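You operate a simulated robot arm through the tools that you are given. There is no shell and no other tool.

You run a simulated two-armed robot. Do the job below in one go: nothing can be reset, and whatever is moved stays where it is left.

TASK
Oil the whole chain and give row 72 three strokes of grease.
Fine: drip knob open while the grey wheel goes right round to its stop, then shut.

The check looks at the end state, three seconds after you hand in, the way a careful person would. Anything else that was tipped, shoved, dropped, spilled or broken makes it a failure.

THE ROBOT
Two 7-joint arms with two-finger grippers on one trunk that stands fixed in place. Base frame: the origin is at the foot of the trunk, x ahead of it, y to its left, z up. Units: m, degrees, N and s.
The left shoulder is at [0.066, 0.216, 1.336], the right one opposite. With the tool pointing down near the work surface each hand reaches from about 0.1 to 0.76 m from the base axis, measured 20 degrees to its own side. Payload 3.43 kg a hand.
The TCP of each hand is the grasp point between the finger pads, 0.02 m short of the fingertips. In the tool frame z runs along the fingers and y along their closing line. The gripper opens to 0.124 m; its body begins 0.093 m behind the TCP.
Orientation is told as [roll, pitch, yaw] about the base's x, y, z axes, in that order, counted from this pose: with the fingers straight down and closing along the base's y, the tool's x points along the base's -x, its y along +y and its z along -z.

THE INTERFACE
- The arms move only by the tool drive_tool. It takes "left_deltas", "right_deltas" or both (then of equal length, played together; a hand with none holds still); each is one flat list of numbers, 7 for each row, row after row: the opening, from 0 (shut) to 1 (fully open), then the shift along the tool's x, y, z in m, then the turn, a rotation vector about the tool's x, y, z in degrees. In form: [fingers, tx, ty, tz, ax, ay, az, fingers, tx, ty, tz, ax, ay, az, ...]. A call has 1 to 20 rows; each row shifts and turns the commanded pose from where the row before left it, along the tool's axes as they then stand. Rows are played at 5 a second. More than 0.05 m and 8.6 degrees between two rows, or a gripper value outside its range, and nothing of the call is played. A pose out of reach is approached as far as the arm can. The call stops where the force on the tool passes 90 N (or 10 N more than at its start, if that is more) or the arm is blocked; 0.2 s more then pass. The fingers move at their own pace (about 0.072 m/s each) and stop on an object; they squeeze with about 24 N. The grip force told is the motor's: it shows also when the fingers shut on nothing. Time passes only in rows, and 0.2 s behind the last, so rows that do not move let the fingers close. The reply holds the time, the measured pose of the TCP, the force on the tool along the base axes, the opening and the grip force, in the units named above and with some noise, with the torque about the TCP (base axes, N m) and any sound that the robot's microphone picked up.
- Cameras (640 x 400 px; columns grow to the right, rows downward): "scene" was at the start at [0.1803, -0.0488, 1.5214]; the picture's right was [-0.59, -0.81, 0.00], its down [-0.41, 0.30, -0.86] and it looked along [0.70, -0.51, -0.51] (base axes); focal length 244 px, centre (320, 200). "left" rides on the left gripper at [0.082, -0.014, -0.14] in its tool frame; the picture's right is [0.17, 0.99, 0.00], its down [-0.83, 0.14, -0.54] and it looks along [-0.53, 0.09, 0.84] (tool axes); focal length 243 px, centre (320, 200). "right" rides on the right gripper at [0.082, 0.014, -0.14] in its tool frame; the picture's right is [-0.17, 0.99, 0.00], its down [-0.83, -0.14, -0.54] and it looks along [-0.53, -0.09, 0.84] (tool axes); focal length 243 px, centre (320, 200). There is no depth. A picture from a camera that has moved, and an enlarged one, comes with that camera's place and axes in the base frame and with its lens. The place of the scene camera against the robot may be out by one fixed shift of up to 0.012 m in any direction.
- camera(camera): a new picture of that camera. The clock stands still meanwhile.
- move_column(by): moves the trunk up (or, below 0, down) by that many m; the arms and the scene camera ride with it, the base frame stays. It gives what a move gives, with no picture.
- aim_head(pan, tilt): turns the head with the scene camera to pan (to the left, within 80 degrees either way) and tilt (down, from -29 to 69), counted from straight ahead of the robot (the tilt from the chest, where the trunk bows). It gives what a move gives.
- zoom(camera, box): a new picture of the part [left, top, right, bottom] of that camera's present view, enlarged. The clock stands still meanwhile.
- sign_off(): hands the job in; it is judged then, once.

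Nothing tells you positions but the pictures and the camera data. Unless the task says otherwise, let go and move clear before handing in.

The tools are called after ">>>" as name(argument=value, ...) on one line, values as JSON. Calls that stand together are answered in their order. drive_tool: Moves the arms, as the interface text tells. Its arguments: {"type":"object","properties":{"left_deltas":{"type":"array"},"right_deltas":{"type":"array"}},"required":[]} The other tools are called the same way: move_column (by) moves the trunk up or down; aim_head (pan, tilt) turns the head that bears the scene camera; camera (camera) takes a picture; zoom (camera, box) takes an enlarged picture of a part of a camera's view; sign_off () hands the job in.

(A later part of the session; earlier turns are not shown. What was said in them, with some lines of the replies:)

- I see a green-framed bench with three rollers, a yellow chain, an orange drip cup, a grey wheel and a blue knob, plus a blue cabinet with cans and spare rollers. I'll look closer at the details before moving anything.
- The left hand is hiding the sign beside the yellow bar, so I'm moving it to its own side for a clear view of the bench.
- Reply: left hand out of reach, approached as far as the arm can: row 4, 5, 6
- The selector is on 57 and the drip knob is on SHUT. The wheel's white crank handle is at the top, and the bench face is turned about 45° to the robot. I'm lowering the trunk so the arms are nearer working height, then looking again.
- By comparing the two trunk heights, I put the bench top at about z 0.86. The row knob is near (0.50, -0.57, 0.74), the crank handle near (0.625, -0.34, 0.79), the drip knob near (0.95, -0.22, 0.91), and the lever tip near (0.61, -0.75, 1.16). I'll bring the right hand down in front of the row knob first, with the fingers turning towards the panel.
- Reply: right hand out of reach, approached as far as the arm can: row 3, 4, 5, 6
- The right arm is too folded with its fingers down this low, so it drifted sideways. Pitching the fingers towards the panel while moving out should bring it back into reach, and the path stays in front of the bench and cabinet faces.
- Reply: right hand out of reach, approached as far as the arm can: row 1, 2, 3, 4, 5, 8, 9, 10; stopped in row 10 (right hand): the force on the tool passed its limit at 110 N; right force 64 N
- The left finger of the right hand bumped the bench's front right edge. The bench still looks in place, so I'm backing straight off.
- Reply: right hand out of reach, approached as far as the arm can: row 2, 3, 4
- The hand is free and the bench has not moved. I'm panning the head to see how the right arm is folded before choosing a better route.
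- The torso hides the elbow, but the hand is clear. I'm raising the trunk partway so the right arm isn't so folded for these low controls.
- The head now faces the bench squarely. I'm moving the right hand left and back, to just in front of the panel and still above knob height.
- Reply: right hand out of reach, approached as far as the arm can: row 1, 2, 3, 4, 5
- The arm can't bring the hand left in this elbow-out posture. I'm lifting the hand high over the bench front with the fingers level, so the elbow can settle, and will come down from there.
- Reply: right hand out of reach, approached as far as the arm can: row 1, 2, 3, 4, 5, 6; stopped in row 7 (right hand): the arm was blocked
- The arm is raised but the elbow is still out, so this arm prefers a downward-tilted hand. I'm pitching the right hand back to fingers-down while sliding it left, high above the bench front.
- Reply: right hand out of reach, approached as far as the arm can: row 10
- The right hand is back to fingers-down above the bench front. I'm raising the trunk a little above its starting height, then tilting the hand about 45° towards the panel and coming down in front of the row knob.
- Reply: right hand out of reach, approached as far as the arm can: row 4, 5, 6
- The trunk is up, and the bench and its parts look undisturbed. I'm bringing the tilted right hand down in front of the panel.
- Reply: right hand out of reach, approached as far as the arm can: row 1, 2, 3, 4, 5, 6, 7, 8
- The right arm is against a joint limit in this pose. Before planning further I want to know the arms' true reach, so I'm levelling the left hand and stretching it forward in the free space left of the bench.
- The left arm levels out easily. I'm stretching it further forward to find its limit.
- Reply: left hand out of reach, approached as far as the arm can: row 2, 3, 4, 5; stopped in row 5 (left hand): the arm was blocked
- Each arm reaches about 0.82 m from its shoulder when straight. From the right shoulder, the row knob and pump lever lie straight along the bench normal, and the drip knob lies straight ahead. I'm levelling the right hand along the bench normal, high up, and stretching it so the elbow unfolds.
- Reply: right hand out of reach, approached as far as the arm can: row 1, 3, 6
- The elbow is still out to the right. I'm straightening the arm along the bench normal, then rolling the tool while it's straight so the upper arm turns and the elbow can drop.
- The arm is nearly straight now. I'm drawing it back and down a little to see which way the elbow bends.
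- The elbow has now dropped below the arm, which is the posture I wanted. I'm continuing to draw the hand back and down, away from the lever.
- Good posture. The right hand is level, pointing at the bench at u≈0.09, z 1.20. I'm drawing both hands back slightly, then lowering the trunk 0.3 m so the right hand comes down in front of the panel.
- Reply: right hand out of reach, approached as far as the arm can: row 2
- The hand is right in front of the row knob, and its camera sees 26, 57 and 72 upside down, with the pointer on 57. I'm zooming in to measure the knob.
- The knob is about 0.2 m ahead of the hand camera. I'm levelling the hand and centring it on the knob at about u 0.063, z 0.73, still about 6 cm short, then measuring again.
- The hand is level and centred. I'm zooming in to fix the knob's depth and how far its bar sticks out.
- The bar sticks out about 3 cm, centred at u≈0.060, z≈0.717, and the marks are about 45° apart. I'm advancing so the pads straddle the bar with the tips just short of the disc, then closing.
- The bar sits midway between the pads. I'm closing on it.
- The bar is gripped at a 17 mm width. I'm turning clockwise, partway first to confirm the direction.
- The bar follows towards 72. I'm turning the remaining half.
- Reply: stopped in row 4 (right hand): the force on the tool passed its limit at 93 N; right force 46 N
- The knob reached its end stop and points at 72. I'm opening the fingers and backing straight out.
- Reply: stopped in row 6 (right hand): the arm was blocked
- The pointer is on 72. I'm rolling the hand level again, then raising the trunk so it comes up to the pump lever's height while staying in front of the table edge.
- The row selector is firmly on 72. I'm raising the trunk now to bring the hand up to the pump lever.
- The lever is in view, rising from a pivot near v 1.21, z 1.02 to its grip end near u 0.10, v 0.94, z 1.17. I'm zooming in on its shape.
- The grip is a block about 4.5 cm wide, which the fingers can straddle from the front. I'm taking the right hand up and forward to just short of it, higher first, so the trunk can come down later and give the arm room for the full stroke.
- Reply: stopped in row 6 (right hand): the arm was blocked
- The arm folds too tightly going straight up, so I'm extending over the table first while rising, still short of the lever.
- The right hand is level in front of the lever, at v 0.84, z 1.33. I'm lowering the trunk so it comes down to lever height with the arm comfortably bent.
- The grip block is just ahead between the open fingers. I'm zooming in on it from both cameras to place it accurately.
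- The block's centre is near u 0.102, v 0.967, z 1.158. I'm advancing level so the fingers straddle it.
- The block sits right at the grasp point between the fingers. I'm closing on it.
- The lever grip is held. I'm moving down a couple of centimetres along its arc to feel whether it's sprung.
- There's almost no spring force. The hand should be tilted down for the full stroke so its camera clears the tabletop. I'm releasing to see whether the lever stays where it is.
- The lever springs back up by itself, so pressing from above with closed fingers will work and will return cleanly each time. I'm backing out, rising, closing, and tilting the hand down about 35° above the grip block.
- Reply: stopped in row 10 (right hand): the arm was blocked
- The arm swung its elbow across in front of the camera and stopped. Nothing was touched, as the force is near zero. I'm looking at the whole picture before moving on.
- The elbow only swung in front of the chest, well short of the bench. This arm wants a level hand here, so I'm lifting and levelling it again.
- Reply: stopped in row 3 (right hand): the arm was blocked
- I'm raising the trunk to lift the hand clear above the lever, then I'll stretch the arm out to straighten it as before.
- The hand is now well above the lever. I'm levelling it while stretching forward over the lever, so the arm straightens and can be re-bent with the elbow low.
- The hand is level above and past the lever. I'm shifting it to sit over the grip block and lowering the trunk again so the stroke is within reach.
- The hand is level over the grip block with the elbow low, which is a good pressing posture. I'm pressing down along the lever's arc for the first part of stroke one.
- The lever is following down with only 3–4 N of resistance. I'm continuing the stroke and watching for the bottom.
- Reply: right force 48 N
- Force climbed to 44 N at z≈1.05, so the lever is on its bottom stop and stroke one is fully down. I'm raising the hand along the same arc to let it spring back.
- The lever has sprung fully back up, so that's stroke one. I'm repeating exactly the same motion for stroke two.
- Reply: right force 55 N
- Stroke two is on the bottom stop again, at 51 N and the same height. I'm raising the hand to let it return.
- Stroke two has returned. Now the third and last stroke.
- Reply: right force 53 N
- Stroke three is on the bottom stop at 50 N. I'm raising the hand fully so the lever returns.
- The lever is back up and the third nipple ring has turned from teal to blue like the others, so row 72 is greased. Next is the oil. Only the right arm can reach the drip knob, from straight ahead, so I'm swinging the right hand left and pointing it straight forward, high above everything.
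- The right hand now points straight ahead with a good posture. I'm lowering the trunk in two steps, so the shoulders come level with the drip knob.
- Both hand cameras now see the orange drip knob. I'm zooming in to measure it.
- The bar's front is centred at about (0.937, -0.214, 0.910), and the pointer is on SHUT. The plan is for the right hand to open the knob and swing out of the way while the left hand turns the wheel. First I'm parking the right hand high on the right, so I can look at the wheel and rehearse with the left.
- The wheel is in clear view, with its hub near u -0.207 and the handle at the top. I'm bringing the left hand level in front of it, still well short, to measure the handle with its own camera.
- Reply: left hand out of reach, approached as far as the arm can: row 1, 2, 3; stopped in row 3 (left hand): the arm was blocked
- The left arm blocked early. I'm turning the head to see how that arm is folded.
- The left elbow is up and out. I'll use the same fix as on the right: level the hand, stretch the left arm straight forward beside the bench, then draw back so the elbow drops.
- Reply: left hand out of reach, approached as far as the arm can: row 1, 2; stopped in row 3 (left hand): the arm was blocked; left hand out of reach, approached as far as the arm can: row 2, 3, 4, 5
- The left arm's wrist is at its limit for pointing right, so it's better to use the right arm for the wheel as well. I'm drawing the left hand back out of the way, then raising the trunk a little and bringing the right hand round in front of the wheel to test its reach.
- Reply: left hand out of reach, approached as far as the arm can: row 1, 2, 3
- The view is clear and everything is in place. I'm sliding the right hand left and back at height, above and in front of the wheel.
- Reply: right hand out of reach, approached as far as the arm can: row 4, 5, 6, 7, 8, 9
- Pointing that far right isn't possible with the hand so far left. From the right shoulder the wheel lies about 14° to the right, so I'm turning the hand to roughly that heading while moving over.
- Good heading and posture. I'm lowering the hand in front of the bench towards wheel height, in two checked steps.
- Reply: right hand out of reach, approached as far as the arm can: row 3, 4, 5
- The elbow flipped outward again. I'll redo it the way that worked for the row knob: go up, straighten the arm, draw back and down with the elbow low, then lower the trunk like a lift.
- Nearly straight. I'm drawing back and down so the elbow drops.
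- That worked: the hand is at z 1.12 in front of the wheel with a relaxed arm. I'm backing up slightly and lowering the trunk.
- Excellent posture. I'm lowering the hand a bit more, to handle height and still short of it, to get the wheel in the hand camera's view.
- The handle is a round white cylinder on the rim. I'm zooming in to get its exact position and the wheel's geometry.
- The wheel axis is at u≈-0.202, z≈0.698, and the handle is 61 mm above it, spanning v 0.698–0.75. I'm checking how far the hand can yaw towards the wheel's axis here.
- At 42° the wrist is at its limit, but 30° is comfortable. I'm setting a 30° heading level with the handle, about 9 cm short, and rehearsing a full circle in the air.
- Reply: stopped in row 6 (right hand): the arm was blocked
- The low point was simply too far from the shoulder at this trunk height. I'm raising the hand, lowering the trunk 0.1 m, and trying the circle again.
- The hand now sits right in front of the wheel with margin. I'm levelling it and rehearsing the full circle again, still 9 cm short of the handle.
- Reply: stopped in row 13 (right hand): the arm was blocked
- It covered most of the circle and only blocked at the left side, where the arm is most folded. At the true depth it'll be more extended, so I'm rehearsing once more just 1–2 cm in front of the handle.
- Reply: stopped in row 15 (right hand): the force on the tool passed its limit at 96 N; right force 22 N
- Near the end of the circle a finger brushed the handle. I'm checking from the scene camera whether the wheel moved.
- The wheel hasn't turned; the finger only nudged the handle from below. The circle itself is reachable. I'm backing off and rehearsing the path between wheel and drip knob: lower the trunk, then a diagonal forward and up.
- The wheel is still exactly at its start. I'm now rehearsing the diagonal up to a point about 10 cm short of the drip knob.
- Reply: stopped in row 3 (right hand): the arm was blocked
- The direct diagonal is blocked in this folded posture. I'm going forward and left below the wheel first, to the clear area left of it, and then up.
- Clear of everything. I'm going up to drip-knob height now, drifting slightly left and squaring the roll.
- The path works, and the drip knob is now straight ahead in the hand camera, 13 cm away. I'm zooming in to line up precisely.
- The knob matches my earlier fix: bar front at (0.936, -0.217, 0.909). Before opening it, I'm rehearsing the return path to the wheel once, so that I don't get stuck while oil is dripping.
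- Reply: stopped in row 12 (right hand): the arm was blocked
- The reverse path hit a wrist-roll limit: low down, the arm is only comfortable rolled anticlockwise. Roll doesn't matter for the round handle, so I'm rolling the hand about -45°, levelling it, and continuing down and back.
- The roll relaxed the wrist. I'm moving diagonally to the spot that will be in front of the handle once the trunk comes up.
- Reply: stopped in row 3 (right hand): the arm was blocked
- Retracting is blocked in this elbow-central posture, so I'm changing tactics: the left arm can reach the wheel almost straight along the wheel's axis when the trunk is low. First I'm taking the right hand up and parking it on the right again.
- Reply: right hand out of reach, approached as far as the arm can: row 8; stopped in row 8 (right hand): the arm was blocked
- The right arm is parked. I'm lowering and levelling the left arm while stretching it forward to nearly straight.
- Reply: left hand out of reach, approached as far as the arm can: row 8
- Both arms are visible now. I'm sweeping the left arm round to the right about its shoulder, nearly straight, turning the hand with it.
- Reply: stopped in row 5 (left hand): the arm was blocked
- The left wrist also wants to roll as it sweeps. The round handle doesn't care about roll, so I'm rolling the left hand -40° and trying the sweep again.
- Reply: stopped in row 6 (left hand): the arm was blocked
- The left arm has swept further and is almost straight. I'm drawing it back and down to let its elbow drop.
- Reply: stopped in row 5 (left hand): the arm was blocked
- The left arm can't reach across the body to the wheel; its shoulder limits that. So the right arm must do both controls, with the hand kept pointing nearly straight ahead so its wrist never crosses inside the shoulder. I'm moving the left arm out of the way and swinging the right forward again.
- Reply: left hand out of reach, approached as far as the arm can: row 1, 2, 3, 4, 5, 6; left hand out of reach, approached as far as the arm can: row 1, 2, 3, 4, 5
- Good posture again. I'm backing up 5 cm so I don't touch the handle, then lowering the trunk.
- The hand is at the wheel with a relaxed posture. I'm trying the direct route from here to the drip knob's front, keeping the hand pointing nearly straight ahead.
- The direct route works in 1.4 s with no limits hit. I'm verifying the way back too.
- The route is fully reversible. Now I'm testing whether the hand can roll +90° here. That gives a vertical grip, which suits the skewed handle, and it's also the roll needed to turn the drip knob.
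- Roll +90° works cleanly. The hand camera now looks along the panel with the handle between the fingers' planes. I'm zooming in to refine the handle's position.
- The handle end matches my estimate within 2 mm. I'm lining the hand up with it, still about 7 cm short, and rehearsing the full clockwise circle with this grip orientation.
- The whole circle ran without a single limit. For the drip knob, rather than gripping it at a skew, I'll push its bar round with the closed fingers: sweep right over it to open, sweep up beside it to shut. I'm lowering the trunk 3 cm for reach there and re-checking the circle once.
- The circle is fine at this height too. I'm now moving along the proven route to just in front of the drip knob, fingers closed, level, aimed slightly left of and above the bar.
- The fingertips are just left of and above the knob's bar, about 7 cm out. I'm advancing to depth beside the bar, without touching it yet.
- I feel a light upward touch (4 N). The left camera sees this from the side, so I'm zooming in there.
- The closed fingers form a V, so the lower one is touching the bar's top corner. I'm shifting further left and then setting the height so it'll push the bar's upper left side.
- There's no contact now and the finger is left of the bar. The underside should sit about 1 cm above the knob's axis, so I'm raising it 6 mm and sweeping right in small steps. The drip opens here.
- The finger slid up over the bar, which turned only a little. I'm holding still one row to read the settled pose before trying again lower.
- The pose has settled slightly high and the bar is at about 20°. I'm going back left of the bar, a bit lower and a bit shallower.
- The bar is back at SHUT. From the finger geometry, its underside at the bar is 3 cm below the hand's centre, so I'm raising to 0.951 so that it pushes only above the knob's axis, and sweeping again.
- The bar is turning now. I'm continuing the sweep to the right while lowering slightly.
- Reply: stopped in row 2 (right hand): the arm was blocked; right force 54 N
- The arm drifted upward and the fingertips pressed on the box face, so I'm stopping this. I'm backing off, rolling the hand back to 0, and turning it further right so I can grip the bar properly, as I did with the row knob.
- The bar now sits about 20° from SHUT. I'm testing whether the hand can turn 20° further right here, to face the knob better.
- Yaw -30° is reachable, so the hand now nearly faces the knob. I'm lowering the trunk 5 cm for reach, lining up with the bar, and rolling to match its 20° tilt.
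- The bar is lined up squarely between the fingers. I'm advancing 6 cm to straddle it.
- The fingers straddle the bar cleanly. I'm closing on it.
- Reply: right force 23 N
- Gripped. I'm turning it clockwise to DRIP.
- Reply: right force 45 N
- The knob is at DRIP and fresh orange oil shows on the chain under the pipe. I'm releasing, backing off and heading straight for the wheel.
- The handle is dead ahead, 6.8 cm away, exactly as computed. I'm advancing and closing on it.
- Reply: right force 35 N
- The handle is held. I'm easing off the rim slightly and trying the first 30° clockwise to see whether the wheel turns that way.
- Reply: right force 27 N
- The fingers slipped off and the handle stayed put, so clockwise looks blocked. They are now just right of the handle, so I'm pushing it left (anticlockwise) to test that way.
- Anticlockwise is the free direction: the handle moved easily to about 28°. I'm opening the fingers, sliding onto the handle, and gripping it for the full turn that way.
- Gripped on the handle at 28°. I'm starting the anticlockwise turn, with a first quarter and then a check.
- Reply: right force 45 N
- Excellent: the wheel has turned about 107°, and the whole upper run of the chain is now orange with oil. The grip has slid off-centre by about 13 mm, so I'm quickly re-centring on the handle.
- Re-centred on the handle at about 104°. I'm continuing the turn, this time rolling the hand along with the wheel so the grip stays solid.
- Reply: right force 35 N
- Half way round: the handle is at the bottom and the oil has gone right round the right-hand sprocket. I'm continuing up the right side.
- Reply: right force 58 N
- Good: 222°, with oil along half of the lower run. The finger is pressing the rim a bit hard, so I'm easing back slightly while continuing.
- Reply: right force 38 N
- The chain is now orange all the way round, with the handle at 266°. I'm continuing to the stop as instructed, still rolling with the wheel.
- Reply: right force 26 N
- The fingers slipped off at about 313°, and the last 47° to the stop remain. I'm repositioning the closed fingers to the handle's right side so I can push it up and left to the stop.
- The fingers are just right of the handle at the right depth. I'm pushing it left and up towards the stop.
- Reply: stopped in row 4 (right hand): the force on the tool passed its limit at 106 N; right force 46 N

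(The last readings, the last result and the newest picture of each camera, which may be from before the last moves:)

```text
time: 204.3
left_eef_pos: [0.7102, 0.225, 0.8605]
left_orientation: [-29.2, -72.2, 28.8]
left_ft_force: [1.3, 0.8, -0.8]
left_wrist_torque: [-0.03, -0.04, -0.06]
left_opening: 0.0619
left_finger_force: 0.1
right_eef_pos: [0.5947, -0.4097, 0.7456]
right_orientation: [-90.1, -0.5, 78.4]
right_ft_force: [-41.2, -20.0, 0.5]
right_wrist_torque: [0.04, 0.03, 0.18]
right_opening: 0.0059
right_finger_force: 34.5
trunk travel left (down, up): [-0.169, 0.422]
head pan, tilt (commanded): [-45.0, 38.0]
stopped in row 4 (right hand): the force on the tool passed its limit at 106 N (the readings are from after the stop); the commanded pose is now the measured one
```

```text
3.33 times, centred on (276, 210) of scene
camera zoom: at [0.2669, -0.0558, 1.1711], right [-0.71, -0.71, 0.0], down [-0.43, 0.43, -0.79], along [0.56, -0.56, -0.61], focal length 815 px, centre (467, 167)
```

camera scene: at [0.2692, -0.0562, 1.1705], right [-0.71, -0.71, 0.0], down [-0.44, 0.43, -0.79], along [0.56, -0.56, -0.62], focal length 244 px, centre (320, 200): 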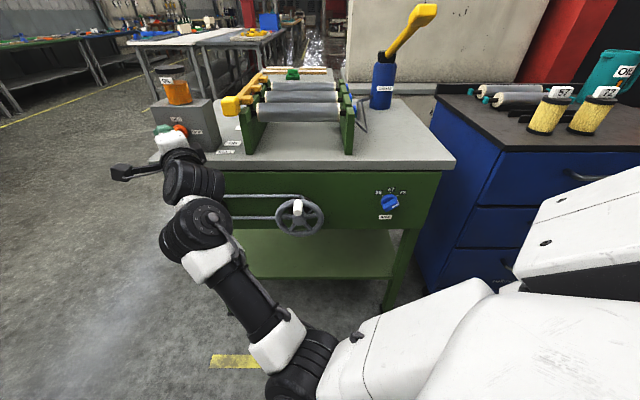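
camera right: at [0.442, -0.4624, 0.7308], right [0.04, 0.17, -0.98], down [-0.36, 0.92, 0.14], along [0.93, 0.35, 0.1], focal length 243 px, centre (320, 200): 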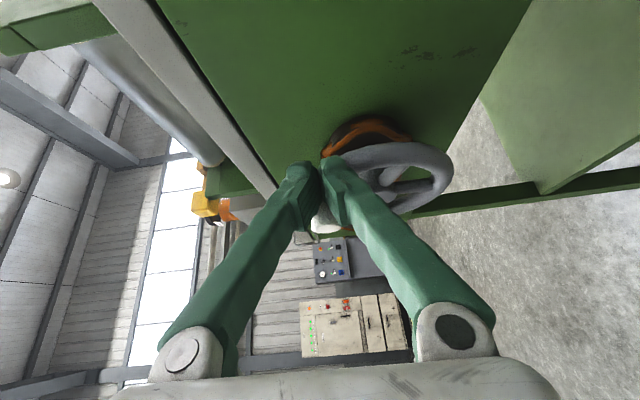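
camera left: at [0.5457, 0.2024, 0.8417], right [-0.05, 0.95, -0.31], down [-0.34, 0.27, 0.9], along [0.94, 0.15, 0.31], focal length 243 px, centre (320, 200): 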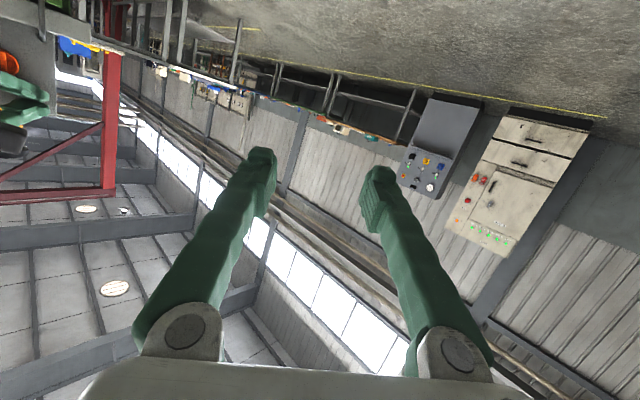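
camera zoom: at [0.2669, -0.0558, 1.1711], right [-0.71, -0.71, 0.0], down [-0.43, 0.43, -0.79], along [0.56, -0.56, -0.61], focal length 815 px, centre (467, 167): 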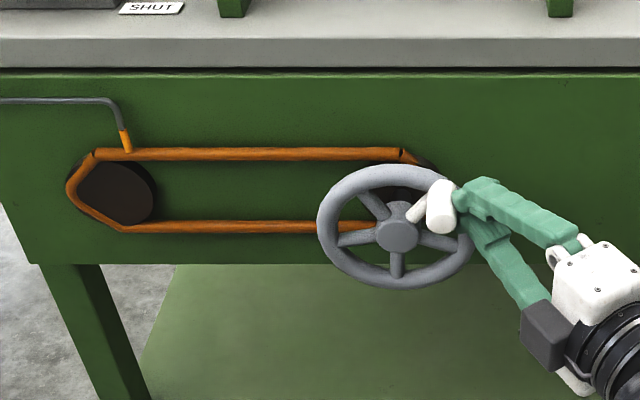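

The push met a hard stop with the handle at about 320°. I'm zooming in to judge whether that's the wheel's own stop or my finger catching on something.

>>> zoom(camera="scene", box=[260, 185, 340, 235])

>>> zoom(camera="right", box=[260, 100, 460, 240])

>>> zoom(camera="scene", box=[190, 180, 318, 240])

```text
8.00 times, centred on (300, 210) of scene
camera zoom: at [0.2669, -0.0558, 1.1711], right [-0.71, -0.71, 0.0], down [-0.43, 0.43, -0.79], along [0.56, -0.56, -0.61], focal length 1955 px, centre (480, 120)
```

zoom: 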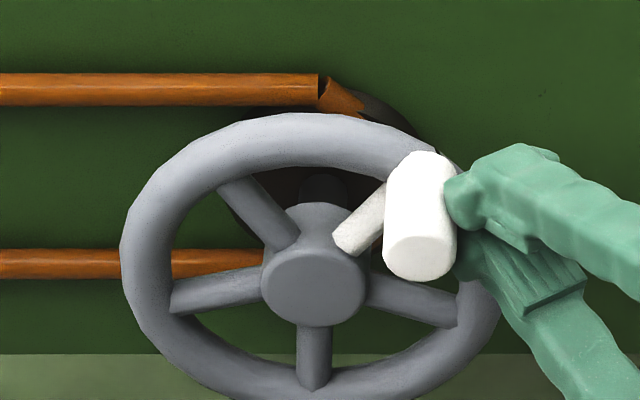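

```text
2.86 times, centred on (360, 170) of right
camera zoom: at [0.442, -0.4624, 0.7308], right [0.04, 0.17, -0.98], down [-0.36, 0.92, 0.14], along [0.93, 0.35, 0.1], focal length 693 px, centre (206, 286)
```

zoom: 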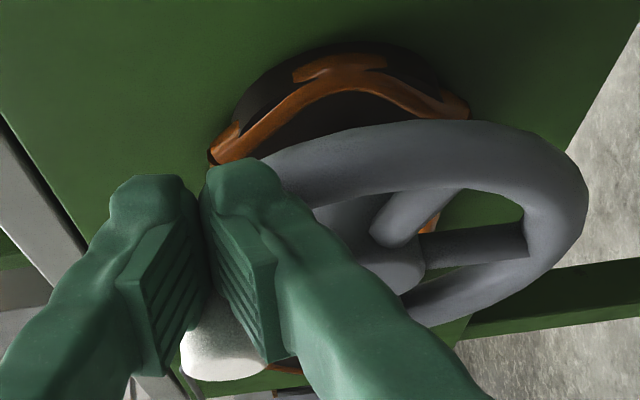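

```text
5.00 times, centred on (254, 210) of scene
camera zoom: at [0.2669, -0.0558, 1.1711], right [-0.71, -0.71, 0.0], down [-0.43, 0.43, -0.79], along [0.56, -0.56, -0.61], focal length 1222 px, centre (650, 150)
```

zoom: 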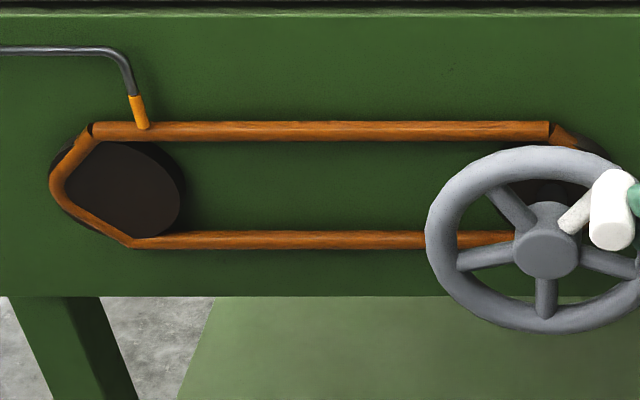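

The force had a strong component into the rim, so friction there may have jammed it. I'm backing out 18 mm and pushing again at a shallower depth.

>>> drive_tool(right_deltas=[0, 0.003, 0, -0.018, 0, 0, 0, 0, -0.009, -0.002, 0.0055, 0, 0, 0, 0, -0.009, -0.002, 0.0055, 0, 0, 0, 0, -0.009, -0.002, 0.0055, 0, 0, 0])

>>> zoom(camera="scene", box=[260, 185, 340, 235])

>>> zoom(camera="right", box=[260, 100, 460, 240])

```text
time: 205.2
left_eef_pos: [0.7089, 0.2259, 0.8598]
left_orientation: [-29.2, -72.2, 28.8]
left_ft_force: [-0.7, 0.1, -0.7]
left_wrist_torque: [0.02, -0.04, 0.0]
left_opening: 0.0619
left_finger_force: 0.1
right_eef_pos: [0.5871, -0.4018, 0.7458]
right_orientation: [-89.5, -0.5, 77.1]
right_ft_force: [-35.7, -17.7, 1.3]
right_wrist_torque: [0.07, 0.01, 0.12]
right_opening: 0.006
right_finger_force: 34.4
trunk travel left (down, up): [-0.169, 0.422]
head pan, tilt (commanded): [-45.0, 38.0]
stopped in row 4 (right hand): the force on the tool passed its limit at 102 N (the readings are from after the stop); the commanded pose is now the measured one
```

```text
8.00 times, centred on (300, 210) of scene
camera zoom: at [0.2671, -0.0558, 1.1711], right [-0.71, -0.71, 0.0], down [-0.43, 0.43, -0.79], along [0.56, -0.56, -0.61], focal length 1955 px, centre (480, 120)
```

zoom: 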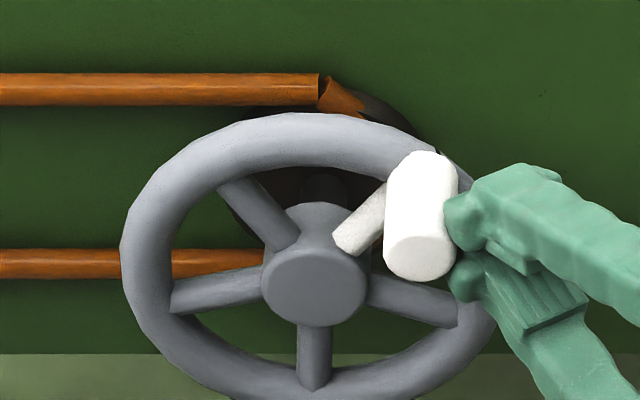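

```text
2.86 times, centred on (360, 170) of right
camera zoom: at [0.4334, -0.4518, 0.7324], right [0.03, 0.17, -0.98], down [-0.34, 0.93, 0.15], along [0.94, 0.33, 0.09], focal length 693 px, centre (206, 286)
```

zoom: 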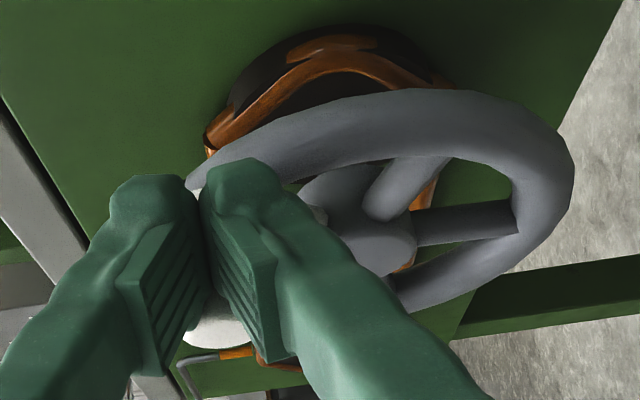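

The handle is exactly where it was under a 100 N push at two different depths, so that's the wheel's own stop, and the chain is orange all round. I'm going straight back to shut the drip, rolling the hand as I travel.

>>> drive_tool(right_deltas=[0.2, 0.004, 0, -0.045, 0, 0, 8.5, 0.4, -0.0307, -0.0169, 0.0265, 0, 0, 8.5, 0.4, -0.0328, -0.0122, 0.0275, 0, 0, 8.5, 0.4, -0.0343, -0.0072, 0.0275, 0, 0, 8.5, 0.4, -0.035, -0.002, 0.0275, 0, 0, 8.5, 0.4, -0.0349, 0.0031, 0.0275, 0, 0, 8.5, 0.4, -0.034, 0.0083, 0.0275, 0, 0, 8.5, 0.4, -0.0324, 0.0132, 0.0275, 0, 0, 8.5, 0.4, -0.0301, 0.0179, 0.0275, 0, 0, 8.5, 0.4, -0.0272, 0.0221, 0.0275, 0, 0, 8.5, 0.4, -0.0236, 0.0259, 0.0275, 0, 0, 8.5])

>>> camera(camera="right")

>>> camera(camera="scene")

```text
time: 207.6
left_eef_pos: [0.7115, 0.2256, 0.859]
left_orientation: [-29.0, -72.1, 28.7]
left_ft_force: [0.0, 0.2, -1.2]
left_wrist_torque: [0.04, 0.02, 0.02]
left_opening: 0.062
left_finger_force: 0.1
right_eef_pos: [0.874, -0.1793, 0.9564]
right_orientation: [80.8, -85.7, -93.3]
right_ft_force: [0.4, 0.1, 0.0]
right_wrist_torque: [0.04, -0.02, -0.02]
right_opening: 0.0495
right_finger_force: 0.0
trunk travel left (down, up): [-0.169, 0.422]
head pan, tilt (commanded): [-45.0, 38.0]
```

```text
taken
camera right: at [0.7417, -0.131, 0.8768], right [0.21, 0.95, 0.24], down [-0.56, -0.08, 0.82], along [0.8, -0.3, 0.51], focal length 243 px, centre (320, 200)
```

right: 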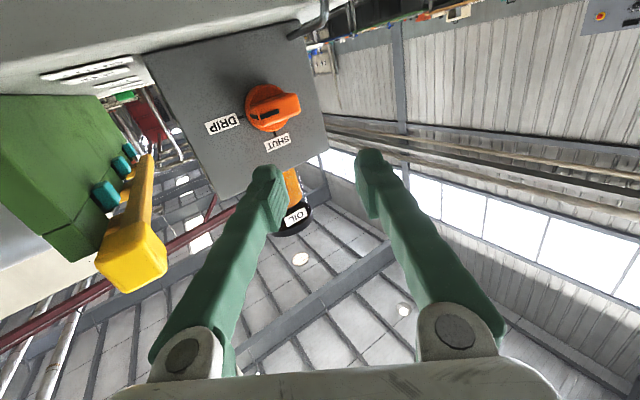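

```text
taken
camera scene: at [0.2691, -0.0562, 1.1705], right [-0.71, -0.71, 0.0], down [-0.44, 0.44, -0.79], along [0.56, -0.56, -0.62], focal length 244 px, centre (320, 200)
```

scene: 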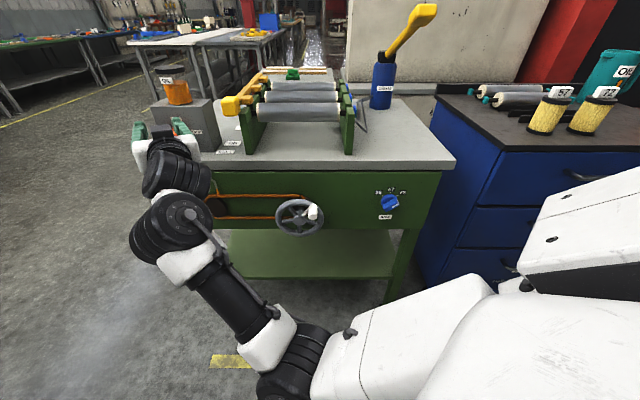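

I'm back in front of the drip knob. I'm lowering the trunk 5 cm, then rolling to +90° and turning towards the knob, to grip the now horizontal bar.

>>> move_column(by=-0.05)

>>> drive_tool(right_deltas=[0.4, 0, 0, 0, 3.39, -0.24, 7.8, 0.4, 0, 0, 0, 3.33, -0.71, 7.8, 0.4, 0, 0, 0, 3.2, -1.16, 7.8, 0.4, 0, 0, 0, 3.01, -1.58, 7.8, 0.4, 0, 0, 0, 2.77, -1.97, 7.8, 0.4, 0, 0, 0, 0, 0, 7.8, 0.4, 0, 0, 0, 0, 0, 7.8, 0.4, 0, 0, 0, 0, 0, 7.8, 0.4, 0, 0, 0, 0, 0, 7.8, 0.4, 0, 0, 0, 0, 0, 7.8, 0.4, 0, 0, 0, 0, 0, 7.8])

>>> camera(camera="right")

>>> zoom(camera="right", box=[240, 120, 400, 220])

```text
time: 208.5
left_eef_pos: [0.7105, 0.2243, 0.8098]
left_orientation: [-29.2, -72.3, 28.9]
left_ft_force: [-0.3, 0.6, 0.0]
left_wrist_torque: [-0.03, -0.01, 0.0]
left_opening: 0.062
left_finger_force: 0.2
right_eef_pos: [0.8722, -0.179, 0.9082]
right_orientation: [82.9, -86.0, -95.0]
right_ft_force: [0.7, -1.1, 0.4]
right_wrist_torque: [0.01, 0.02, 0.0]
right_opening: 0.0497
right_finger_force: 0.0
trunk travel left (down, up): [-0.119, 0.472]
head pan, tilt (commanded): [-45.0, 38.0]
```

```text
time: 210.9
left_eef_pos: [0.7115, 0.2254, 0.8081]
left_orientation: [-29.0, -72.1, 28.5]
left_ft_force: [0.6, -0.4, 0.5]
left_wrist_torque: [0.03, 0.04, 0.01]
left_opening: 0.062
left_finger_force: 0.1
right_eef_pos: [0.8733, -0.182, 0.9065]
right_orientation: [88.6, -0.7, -119.3]
right_ft_force: [-0.5, -0.8, 0.6]
right_wrist_torque: [-0.02, -0.01, 0.01]
right_opening: 0.0498
right_finger_force: 0.1
trunk travel left (down, up): [-0.119, 0.472]
head pan, tilt (commanded): [-45.0, 38.0]
```

```text
taken
camera right: at [0.7934, -0.0433, 0.9226], right [-0.05, -0.15, 0.99], down [-0.88, -0.46, -0.12], along [0.47, -0.88, -0.11], focal length 243 px, centre (320, 200)
```

right: 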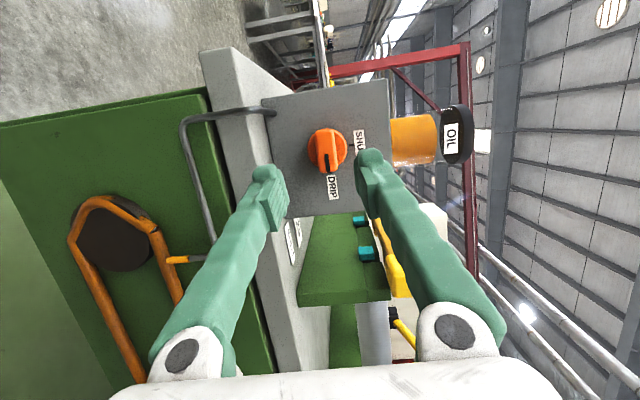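

```text
4.00 times, centred on (320, 170) of right
camera zoom: at [0.7934, -0.0433, 0.9226], right [-0.05, -0.15, 0.99], down [-0.88, -0.46, -0.12], along [0.47, -0.88, -0.11], focal length 970 px, centre (320, 320)
```

zoom: 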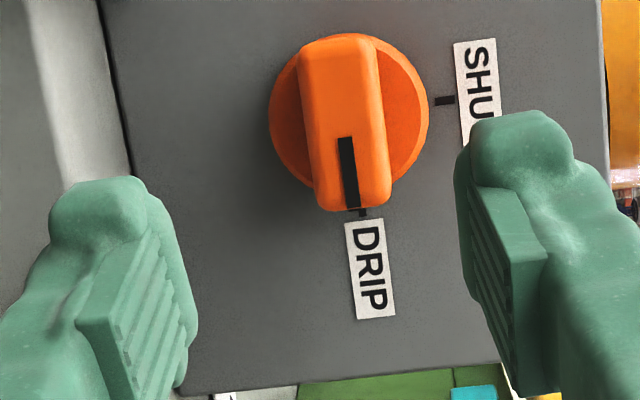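

The bar is horizontal and lined up between the fingers. I'm advancing and closing on it.

>>> drive_tool(right_deltas=[0.35, -0.0015, 0.003, 0.022, 0, 0, 0, 0.3, 0, 0, 0.022, 0, 0, 0, 0.3, 0, 0, 0.0195, 0, 0, 0, 0, 0, 0, 0, 0, 0, 0, 0, 0, 0, 0, 0, 0, 0])

>>> camera(camera="right")

```text
time: 212.1
left_eef_pos: [0.7079, 0.2247, 0.8093]
left_orientation: [-29.4, -72.2, 29.0]
left_ft_force: [0.3, -0.2, -0.5]
left_wrist_torque: [-0.01, 0.03, -0.02]
left_opening: 0.0619
left_finger_force: 0.0
right_eef_pos: [0.9275, -0.2146, 0.9095]
right_orientation: [89.0, -1.1, -119.2]
right_ft_force: [4.7, 5.8, 24.6]
right_wrist_torque: [-0.11, -0.3, 0.79]
right_opening: 0.0172
right_finger_force: 44.5
trunk travel left (down, up): [-0.119, 0.472]
head pan, tilt (commanded): [-45.0, 38.0]
```

```text
taken
camera right: at [0.846, -0.0753, 0.9247], right [-0.06, -0.14, 0.99], down [-0.88, -0.46, -0.11], along [0.47, -0.88, -0.09], focal length 243 px, centre (320, 200)
```

right: 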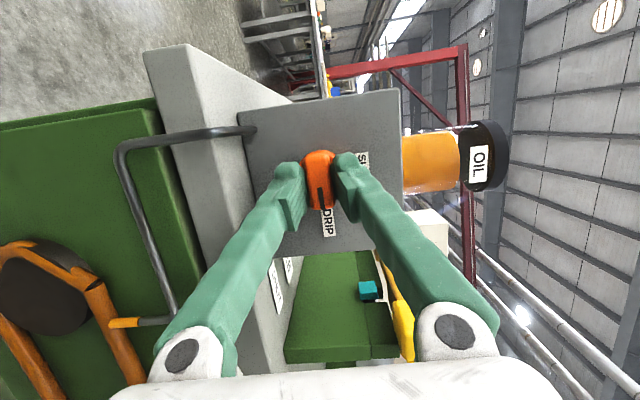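

Gripped squarely. I'm turning it back anticlockwise to SHUT.

>>> drive_tool(right_deltas=[0, 0, 0, 0, 0, 0, -8.3, 0, 0, 0, 0, 0, 0, -8.3, 0, 0, 0, 0, 0, 0, -8.3, 0, 0, 0, 0, 0, 0, -8.3, 0, 0, 0, 0, 0, 0, -8.3, 0, 0, 0, 0, 0, 0, -8.3, 0, 0, 0, 0, 0, 0, -8.3, 0, 0, 0, 0, 0, 0, -8.3, 0, 0, 0, 0, 0, 0, -8.3, 0, 0, 0, 0, 0, 0, -8.3, 0, 0, 0, 0, 0, 0, -7])

>>> camera(camera="right")

>>> zoom(camera="scene", box=[110, 50, 270, 150])

```text
time: 214.5
left_eef_pos: [0.711, 0.2269, 0.8071]
left_orientation: [-29.4, -72.0, 29.0]
left_ft_force: [-0.2, -0.8, -0.7]
left_wrist_torque: [-0.01, -0.03, -0.06]
left_opening: 0.0619
left_finger_force: 0.2
right_eef_pos: [0.9297, -0.2154, 0.909]
right_orientation: [-40.7, -88.4, 11.5]
right_ft_force: [11.8, 20.3, 14.4]
right_wrist_torque: [1.18, 0.22, -0.04]
right_opening: 0.0182
right_finger_force: 44.7
trunk travel left (down, up): [-0.119, 0.472]
head pan, tilt (commanded): [-45.0, 38.0]
```

```text
taken
camera right: at [0.8125, -0.136, 0.8291], right [0.49, 0.86, 0.15], down [-0.51, 0.15, 0.85], along [0.71, -0.49, 0.51], focal length 243 px, centre (320, 200)
```

right: 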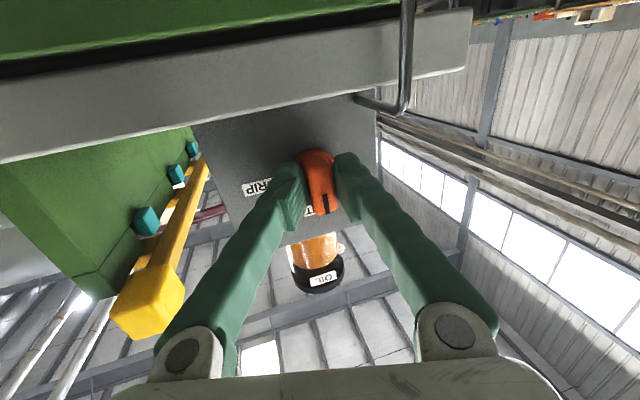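

```text
4.00 times, centred on (190, 100) of scene
camera zoom: at [0.289, -0.0541, 1.1116], right [-0.71, -0.71, 0.0], down [-0.44, 0.43, -0.79], along [0.56, -0.56, -0.61], focal length 978 px, centre (840, 600)
```

zoom: 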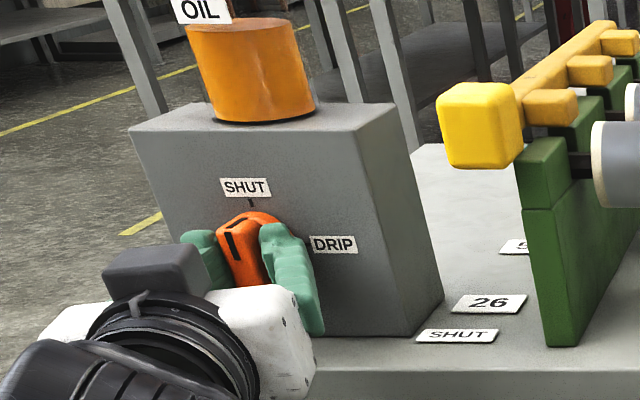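

The mark is back at SHUT and the torque shows the knob on its stop. I'm releasing and backing straight out.

>>> drive_tool(right_deltas=[0.3, 0, 0, 0, 0, 0, 0, 0.4, 0, 0, 0, 0, 0, 0, 0.4, 0, 0, -0.025, 0, 0, 0, 0.4, 0, 0, -0.04, 0, 0, 0])

>>> zoom(camera="right", box=[240, 80, 400, 180])

>>> camera(camera="scene")

>>> zoom(camera="scene", box=[110, 50, 270, 150])

```text
time: 215.5
left_eef_pos: [0.7111, 0.225, 0.8089]
left_orientation: [-29.1, -72.2, 28.6]
left_ft_force: [-0.8, -0.9, -0.6]
left_wrist_torque: [-0.01, 0.0, -0.02]
left_opening: 0.062
left_finger_force: 0.0
right_eef_pos: [0.8724, -0.1857, 0.9087]
right_orientation: [-25.2, -88.3, -4.4]
right_ft_force: [-0.7, -0.5, 0.0]
right_wrist_torque: [-0.01, 0.01, 0.01]
right_opening: 0.0496
right_finger_force: 0.0
trunk travel left (down, up): [-0.119, 0.472]
head pan, tilt (commanded): [-45.0, 38.0]
```

```text
4.00 times, centred on (320, 130) of right
camera zoom: at [0.7547, -0.1048, 0.8307], right [0.49, 0.86, 0.15], down [-0.51, 0.14, 0.85], along [0.7, -0.49, 0.51], focal length 970 px, centre (320, 480)
```

zoom: 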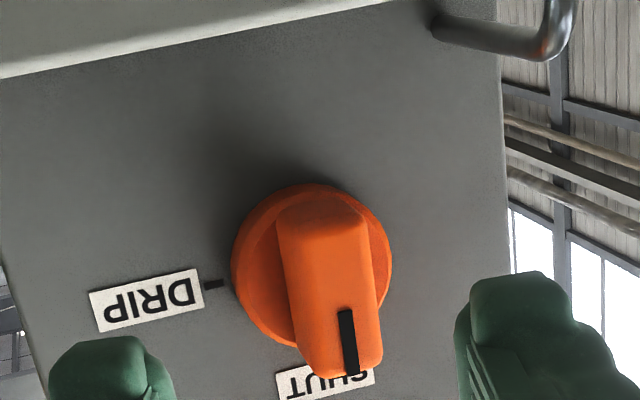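

```text
taken
camera scene: at [0.2889, -0.0564, 1.1117], right [-0.71, -0.71, 0.0], down [-0.44, 0.44, -0.79], along [0.56, -0.56, -0.62], focal length 244 px, centre (320, 200)
```

scene: 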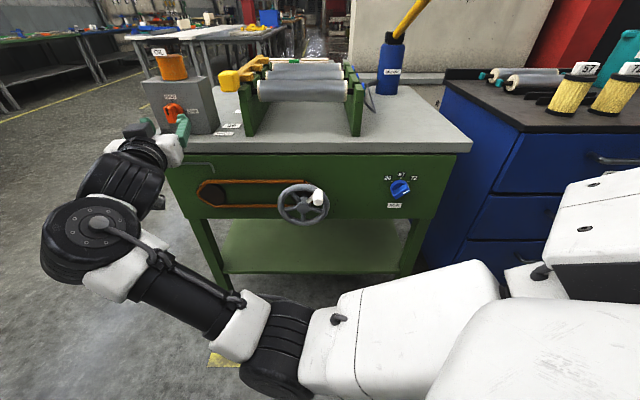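

```text
4.00 times, centred on (190, 100) of scene
camera zoom: at [0.2889, -0.0564, 1.1117], right [-0.71, -0.71, 0.0], down [-0.44, 0.44, -0.79], along [0.56, -0.56, -0.62], focal length 978 px, centre (840, 600)
```

zoom: 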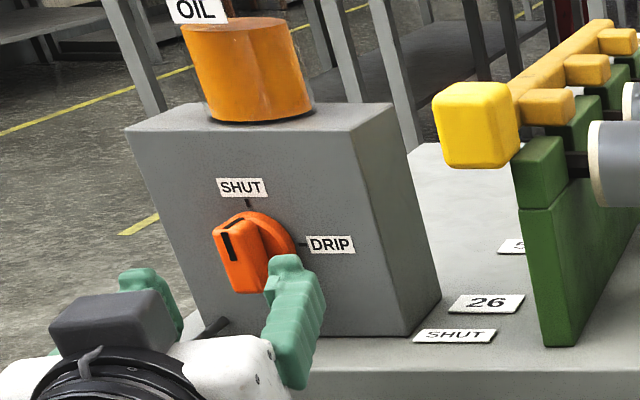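

The knob reads SHUT, with the bar parallel to the world vertical just as at the start. I'm backing further away and then checking the whole chain and the pipe end.

>>> drive_tool(right_deltas=[0.4, 0, 0, -0.04, -4, 0, 0, 0.4, -0.02, 0, -0.03, -5, 0, 0, 0.4, -0.03, 0, -0.01, -5, 0, 0, 0.4, -0.03, 0, 0, -5, 0, 0])

>>> move_column(by=0.25)

>>> camera(camera="scene")

>>> zoom(camera="scene", box=[170, 180, 330, 310])

```text
time: 216.5
left_eef_pos: [0.7108, 0.2241, 0.8091]
left_orientation: [-29.1, -72.2, 28.6]
left_ft_force: [-0.4, -0.4, 0.4]
left_wrist_torque: [0.01, 0.0, -0.04]
left_opening: 0.0622
left_finger_force: 0.0
right_eef_pos: [0.8046, -0.148, 0.9868]
right_orientation: [-22.3, -87.9, 12.0]
right_ft_force: [0.0, 1.0, 0.2]
right_wrist_torque: [0.01, -0.01, 0.03]
right_opening: 0.0498
right_finger_force: 0.0
trunk travel left (down, up): [-0.119, 0.472]
head pan, tilt (commanded): [-45.0, 38.0]
```

```text
time: 219.1
left_eef_pos: [0.7114, 0.2243, 1.0585]
left_orientation: [-28.9, -72.0, 28.7]
left_ft_force: [0.0, -0.2, 0.5]
left_wrist_torque: [0.01, 0.0, 0.04]
left_opening: 0.0618
left_finger_force: 0.0
right_eef_pos: [0.8036, -0.1445, 1.2407]
right_orientation: [-2.3, -88.3, -7.8]
right_ft_force: [-0.1, -0.1, 0.0]
right_wrist_torque: [0.02, 0.01, -0.03]
right_opening: 0.0496
right_finger_force: 0.0
trunk travel left (down, up): [-0.369, 0.222]
head pan, tilt (commanded): [-45.0, 38.0]
```

```text
taken
camera scene: at [0.2079, -0.0565, 1.382], right [-0.71, -0.71, 0.0], down [-0.44, 0.44, -0.79], along [0.56, -0.56, -0.62], focal length 244 px, centre (320, 200)
```

scene: 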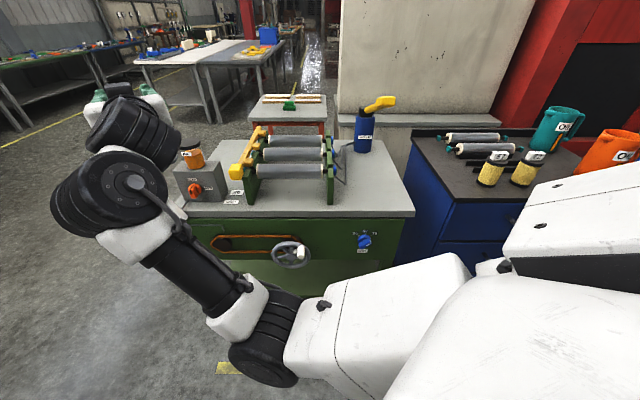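

```text
3.08 times, centred on (250, 245) of scene
camera zoom: at [0.2079, -0.0565, 1.382], right [-0.71, -0.71, 0.0], down [-0.44, 0.44, -0.79], along [0.56, -0.56, -0.62], focal length 752 px, centre (535, 62)
```

zoom: 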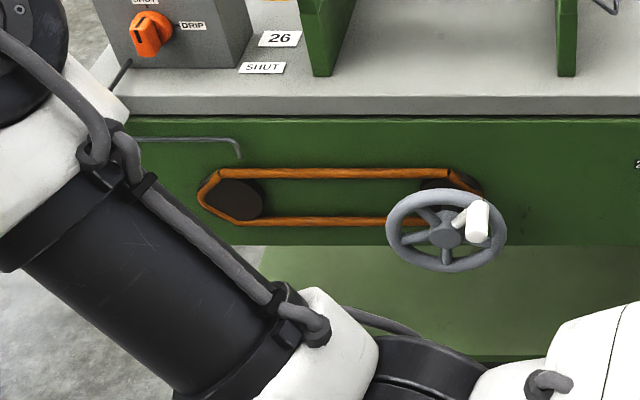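

The drip has stopped, the chain is orange all round, and the wheel sits where it stopped. I'm pulling the right hand further back and taking a last careful look at everything.

>>> drive_tool(right_deltas=[0.4, 0, 0, -0.04, 0, 0, 0, 0.4, 0, 0, -0.04, 0, 0, 0, 0.4, 0, 0, -0.03, 0, 0, 0])

>>> camera(camera="scene")

>>> zoom(camera="scene", box=[170, 110, 330, 210])

>>> zoom(camera="scene", box=[200, 215, 328, 295])

>>> zoom(camera="scene", box=[310, 80, 438, 260])

>>> zoom(camera="scene", box=[330, 220, 410, 270])

```text
time: 219.9
left_eef_pos: [0.7116, 0.2242, 1.0576]
left_orientation: [-29.0, -72.2, 28.5]
left_ft_force: [0.2, 0.5, -0.3]
left_wrist_torque: [-0.02, -0.02, -0.01]
left_opening: 0.0621
left_finger_force: 0.1
right_eef_pos: [0.7032, -0.133, 1.2413]
right_orientation: [-5.6, -88.9, -4.8]
right_ft_force: [0.0, 0.3, 0.5]
right_wrist_torque: [0.0, 0.0, 0.04]
right_opening: 0.0496
right_finger_force: 0.1
right hand out of reach, approached as far as the arm can: row 3
trunk travel left (down, up): [-0.369, 0.222]
head pan, tilt (commanded): [-45.0, 38.0]
```

```text
taken
camera scene: at [0.2076, -0.0569, 1.382], right [-0.71, -0.71, 0.0], down [-0.44, 0.44, -0.79], along [0.56, -0.56, -0.62], focal length 244 px, centre (320, 200)
```

scene: 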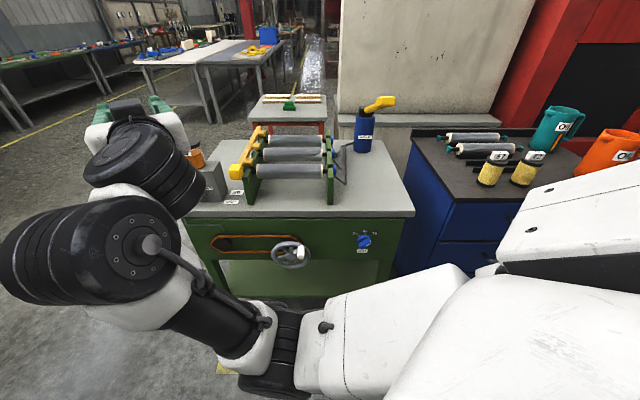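

```text
4.00 times, centred on (250, 160) of scene
camera zoom: at [0.2076, -0.0569, 1.382], right [-0.71, -0.71, 0.0], down [-0.44, 0.44, -0.79], along [0.56, -0.56, -0.62], focal length 978 px, centre (600, 360)
```

zoom: 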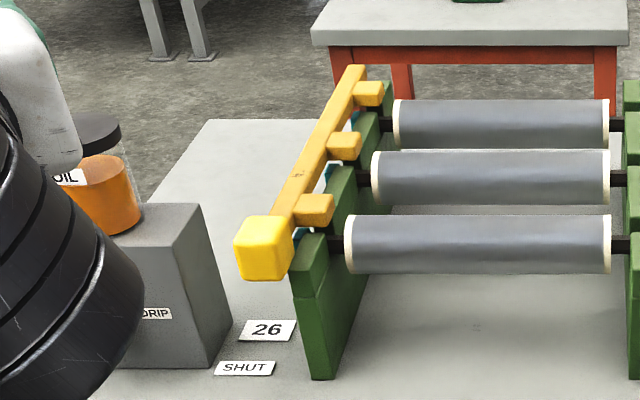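

```text
5.00 times, centred on (264, 255) of scene
camera zoom: at [0.2076, -0.0569, 1.382], right [-0.71, -0.71, 0.0], down [-0.44, 0.44, -0.79], along [0.56, -0.56, -0.62], focal length 1222 px, centre (600, -75)
```

zoom: 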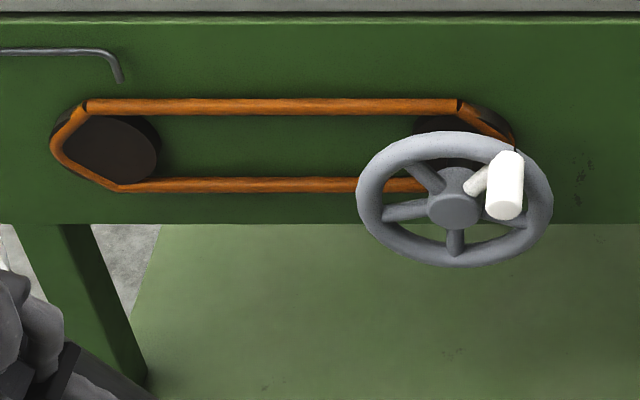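

```text
2.22 times, centred on (374, 170) of scene
camera zoom: at [0.2076, -0.0569, 1.382], right [-0.71, -0.71, 0.0], down [-0.44, 0.44, -0.79], along [0.56, -0.56, -0.62], focal length 543 px, centre (200, 267)
```

zoom: 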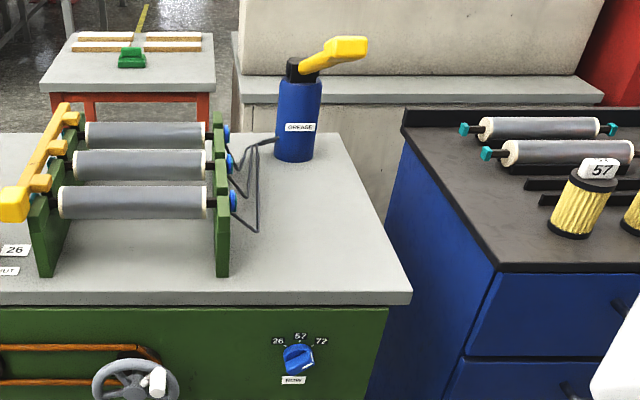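

```text
8.00 times, centred on (370, 245) of scene
camera zoom: at [0.2076, -0.0569, 1.382], right [-0.71, -0.71, 0.0], down [-0.44, 0.44, -0.79], along [0.56, -0.56, -0.62], focal length 1955 px, centre (-80, -160)
```

zoom: 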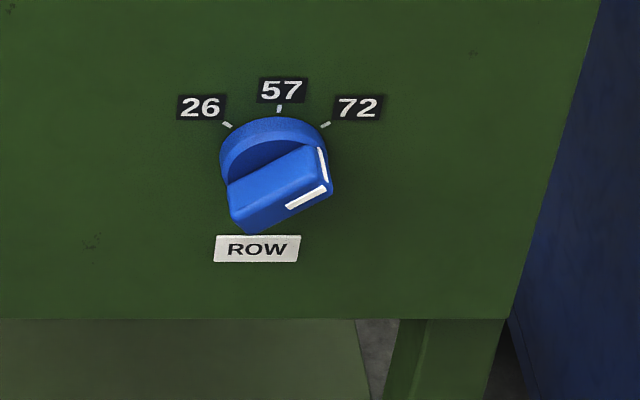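

Everything checks out:
- **Grease:** the row selector is on 72, the pump lever is up after three full strokes, and the third nipple ring has changed to blue.
- **Oil:** the chain is orange all round and the wheel is at its stop.
- **Drip:** the knob is on SHUT and nothing is running from the pipe.

Nothing else looks out of place and both hands are empty and clear, so I'm handing in.

>>> sign_off()

```text
The job is handed in.
```

The job is handed in, and nothing looks spilled, tipped or out of place.

- **Grease:** The row selector is on 72. I gave the pump lever three full strokes, each down to its bottom stop, and it sprang back each time. The third nipple ring changed from teal to blue like the other two.
- **Oil:** With the drip knob open, I turned the grey wheel anticlockwise until it would go no further, about 320° round. Two pushes of over 100 N didn't move it beyond that point. The chain looks oiled all the way round, and the drip knob is back on SHUT with nothing running from the pipe.

- **Drip time:** The knob was open for about 30 seconds in all, because one arm had to do both the knob and the wheel. Before that, failed attempts to turn it left it about 20° off SHUT for roughly ten seconds.
- **Contacts:** Early on a finger bumped the front edge of the bench. Later the fingertips pressed on the front of the oil box, and the wheel's rim and handle took some hard pushes. I saw no shift or damage from any of these.
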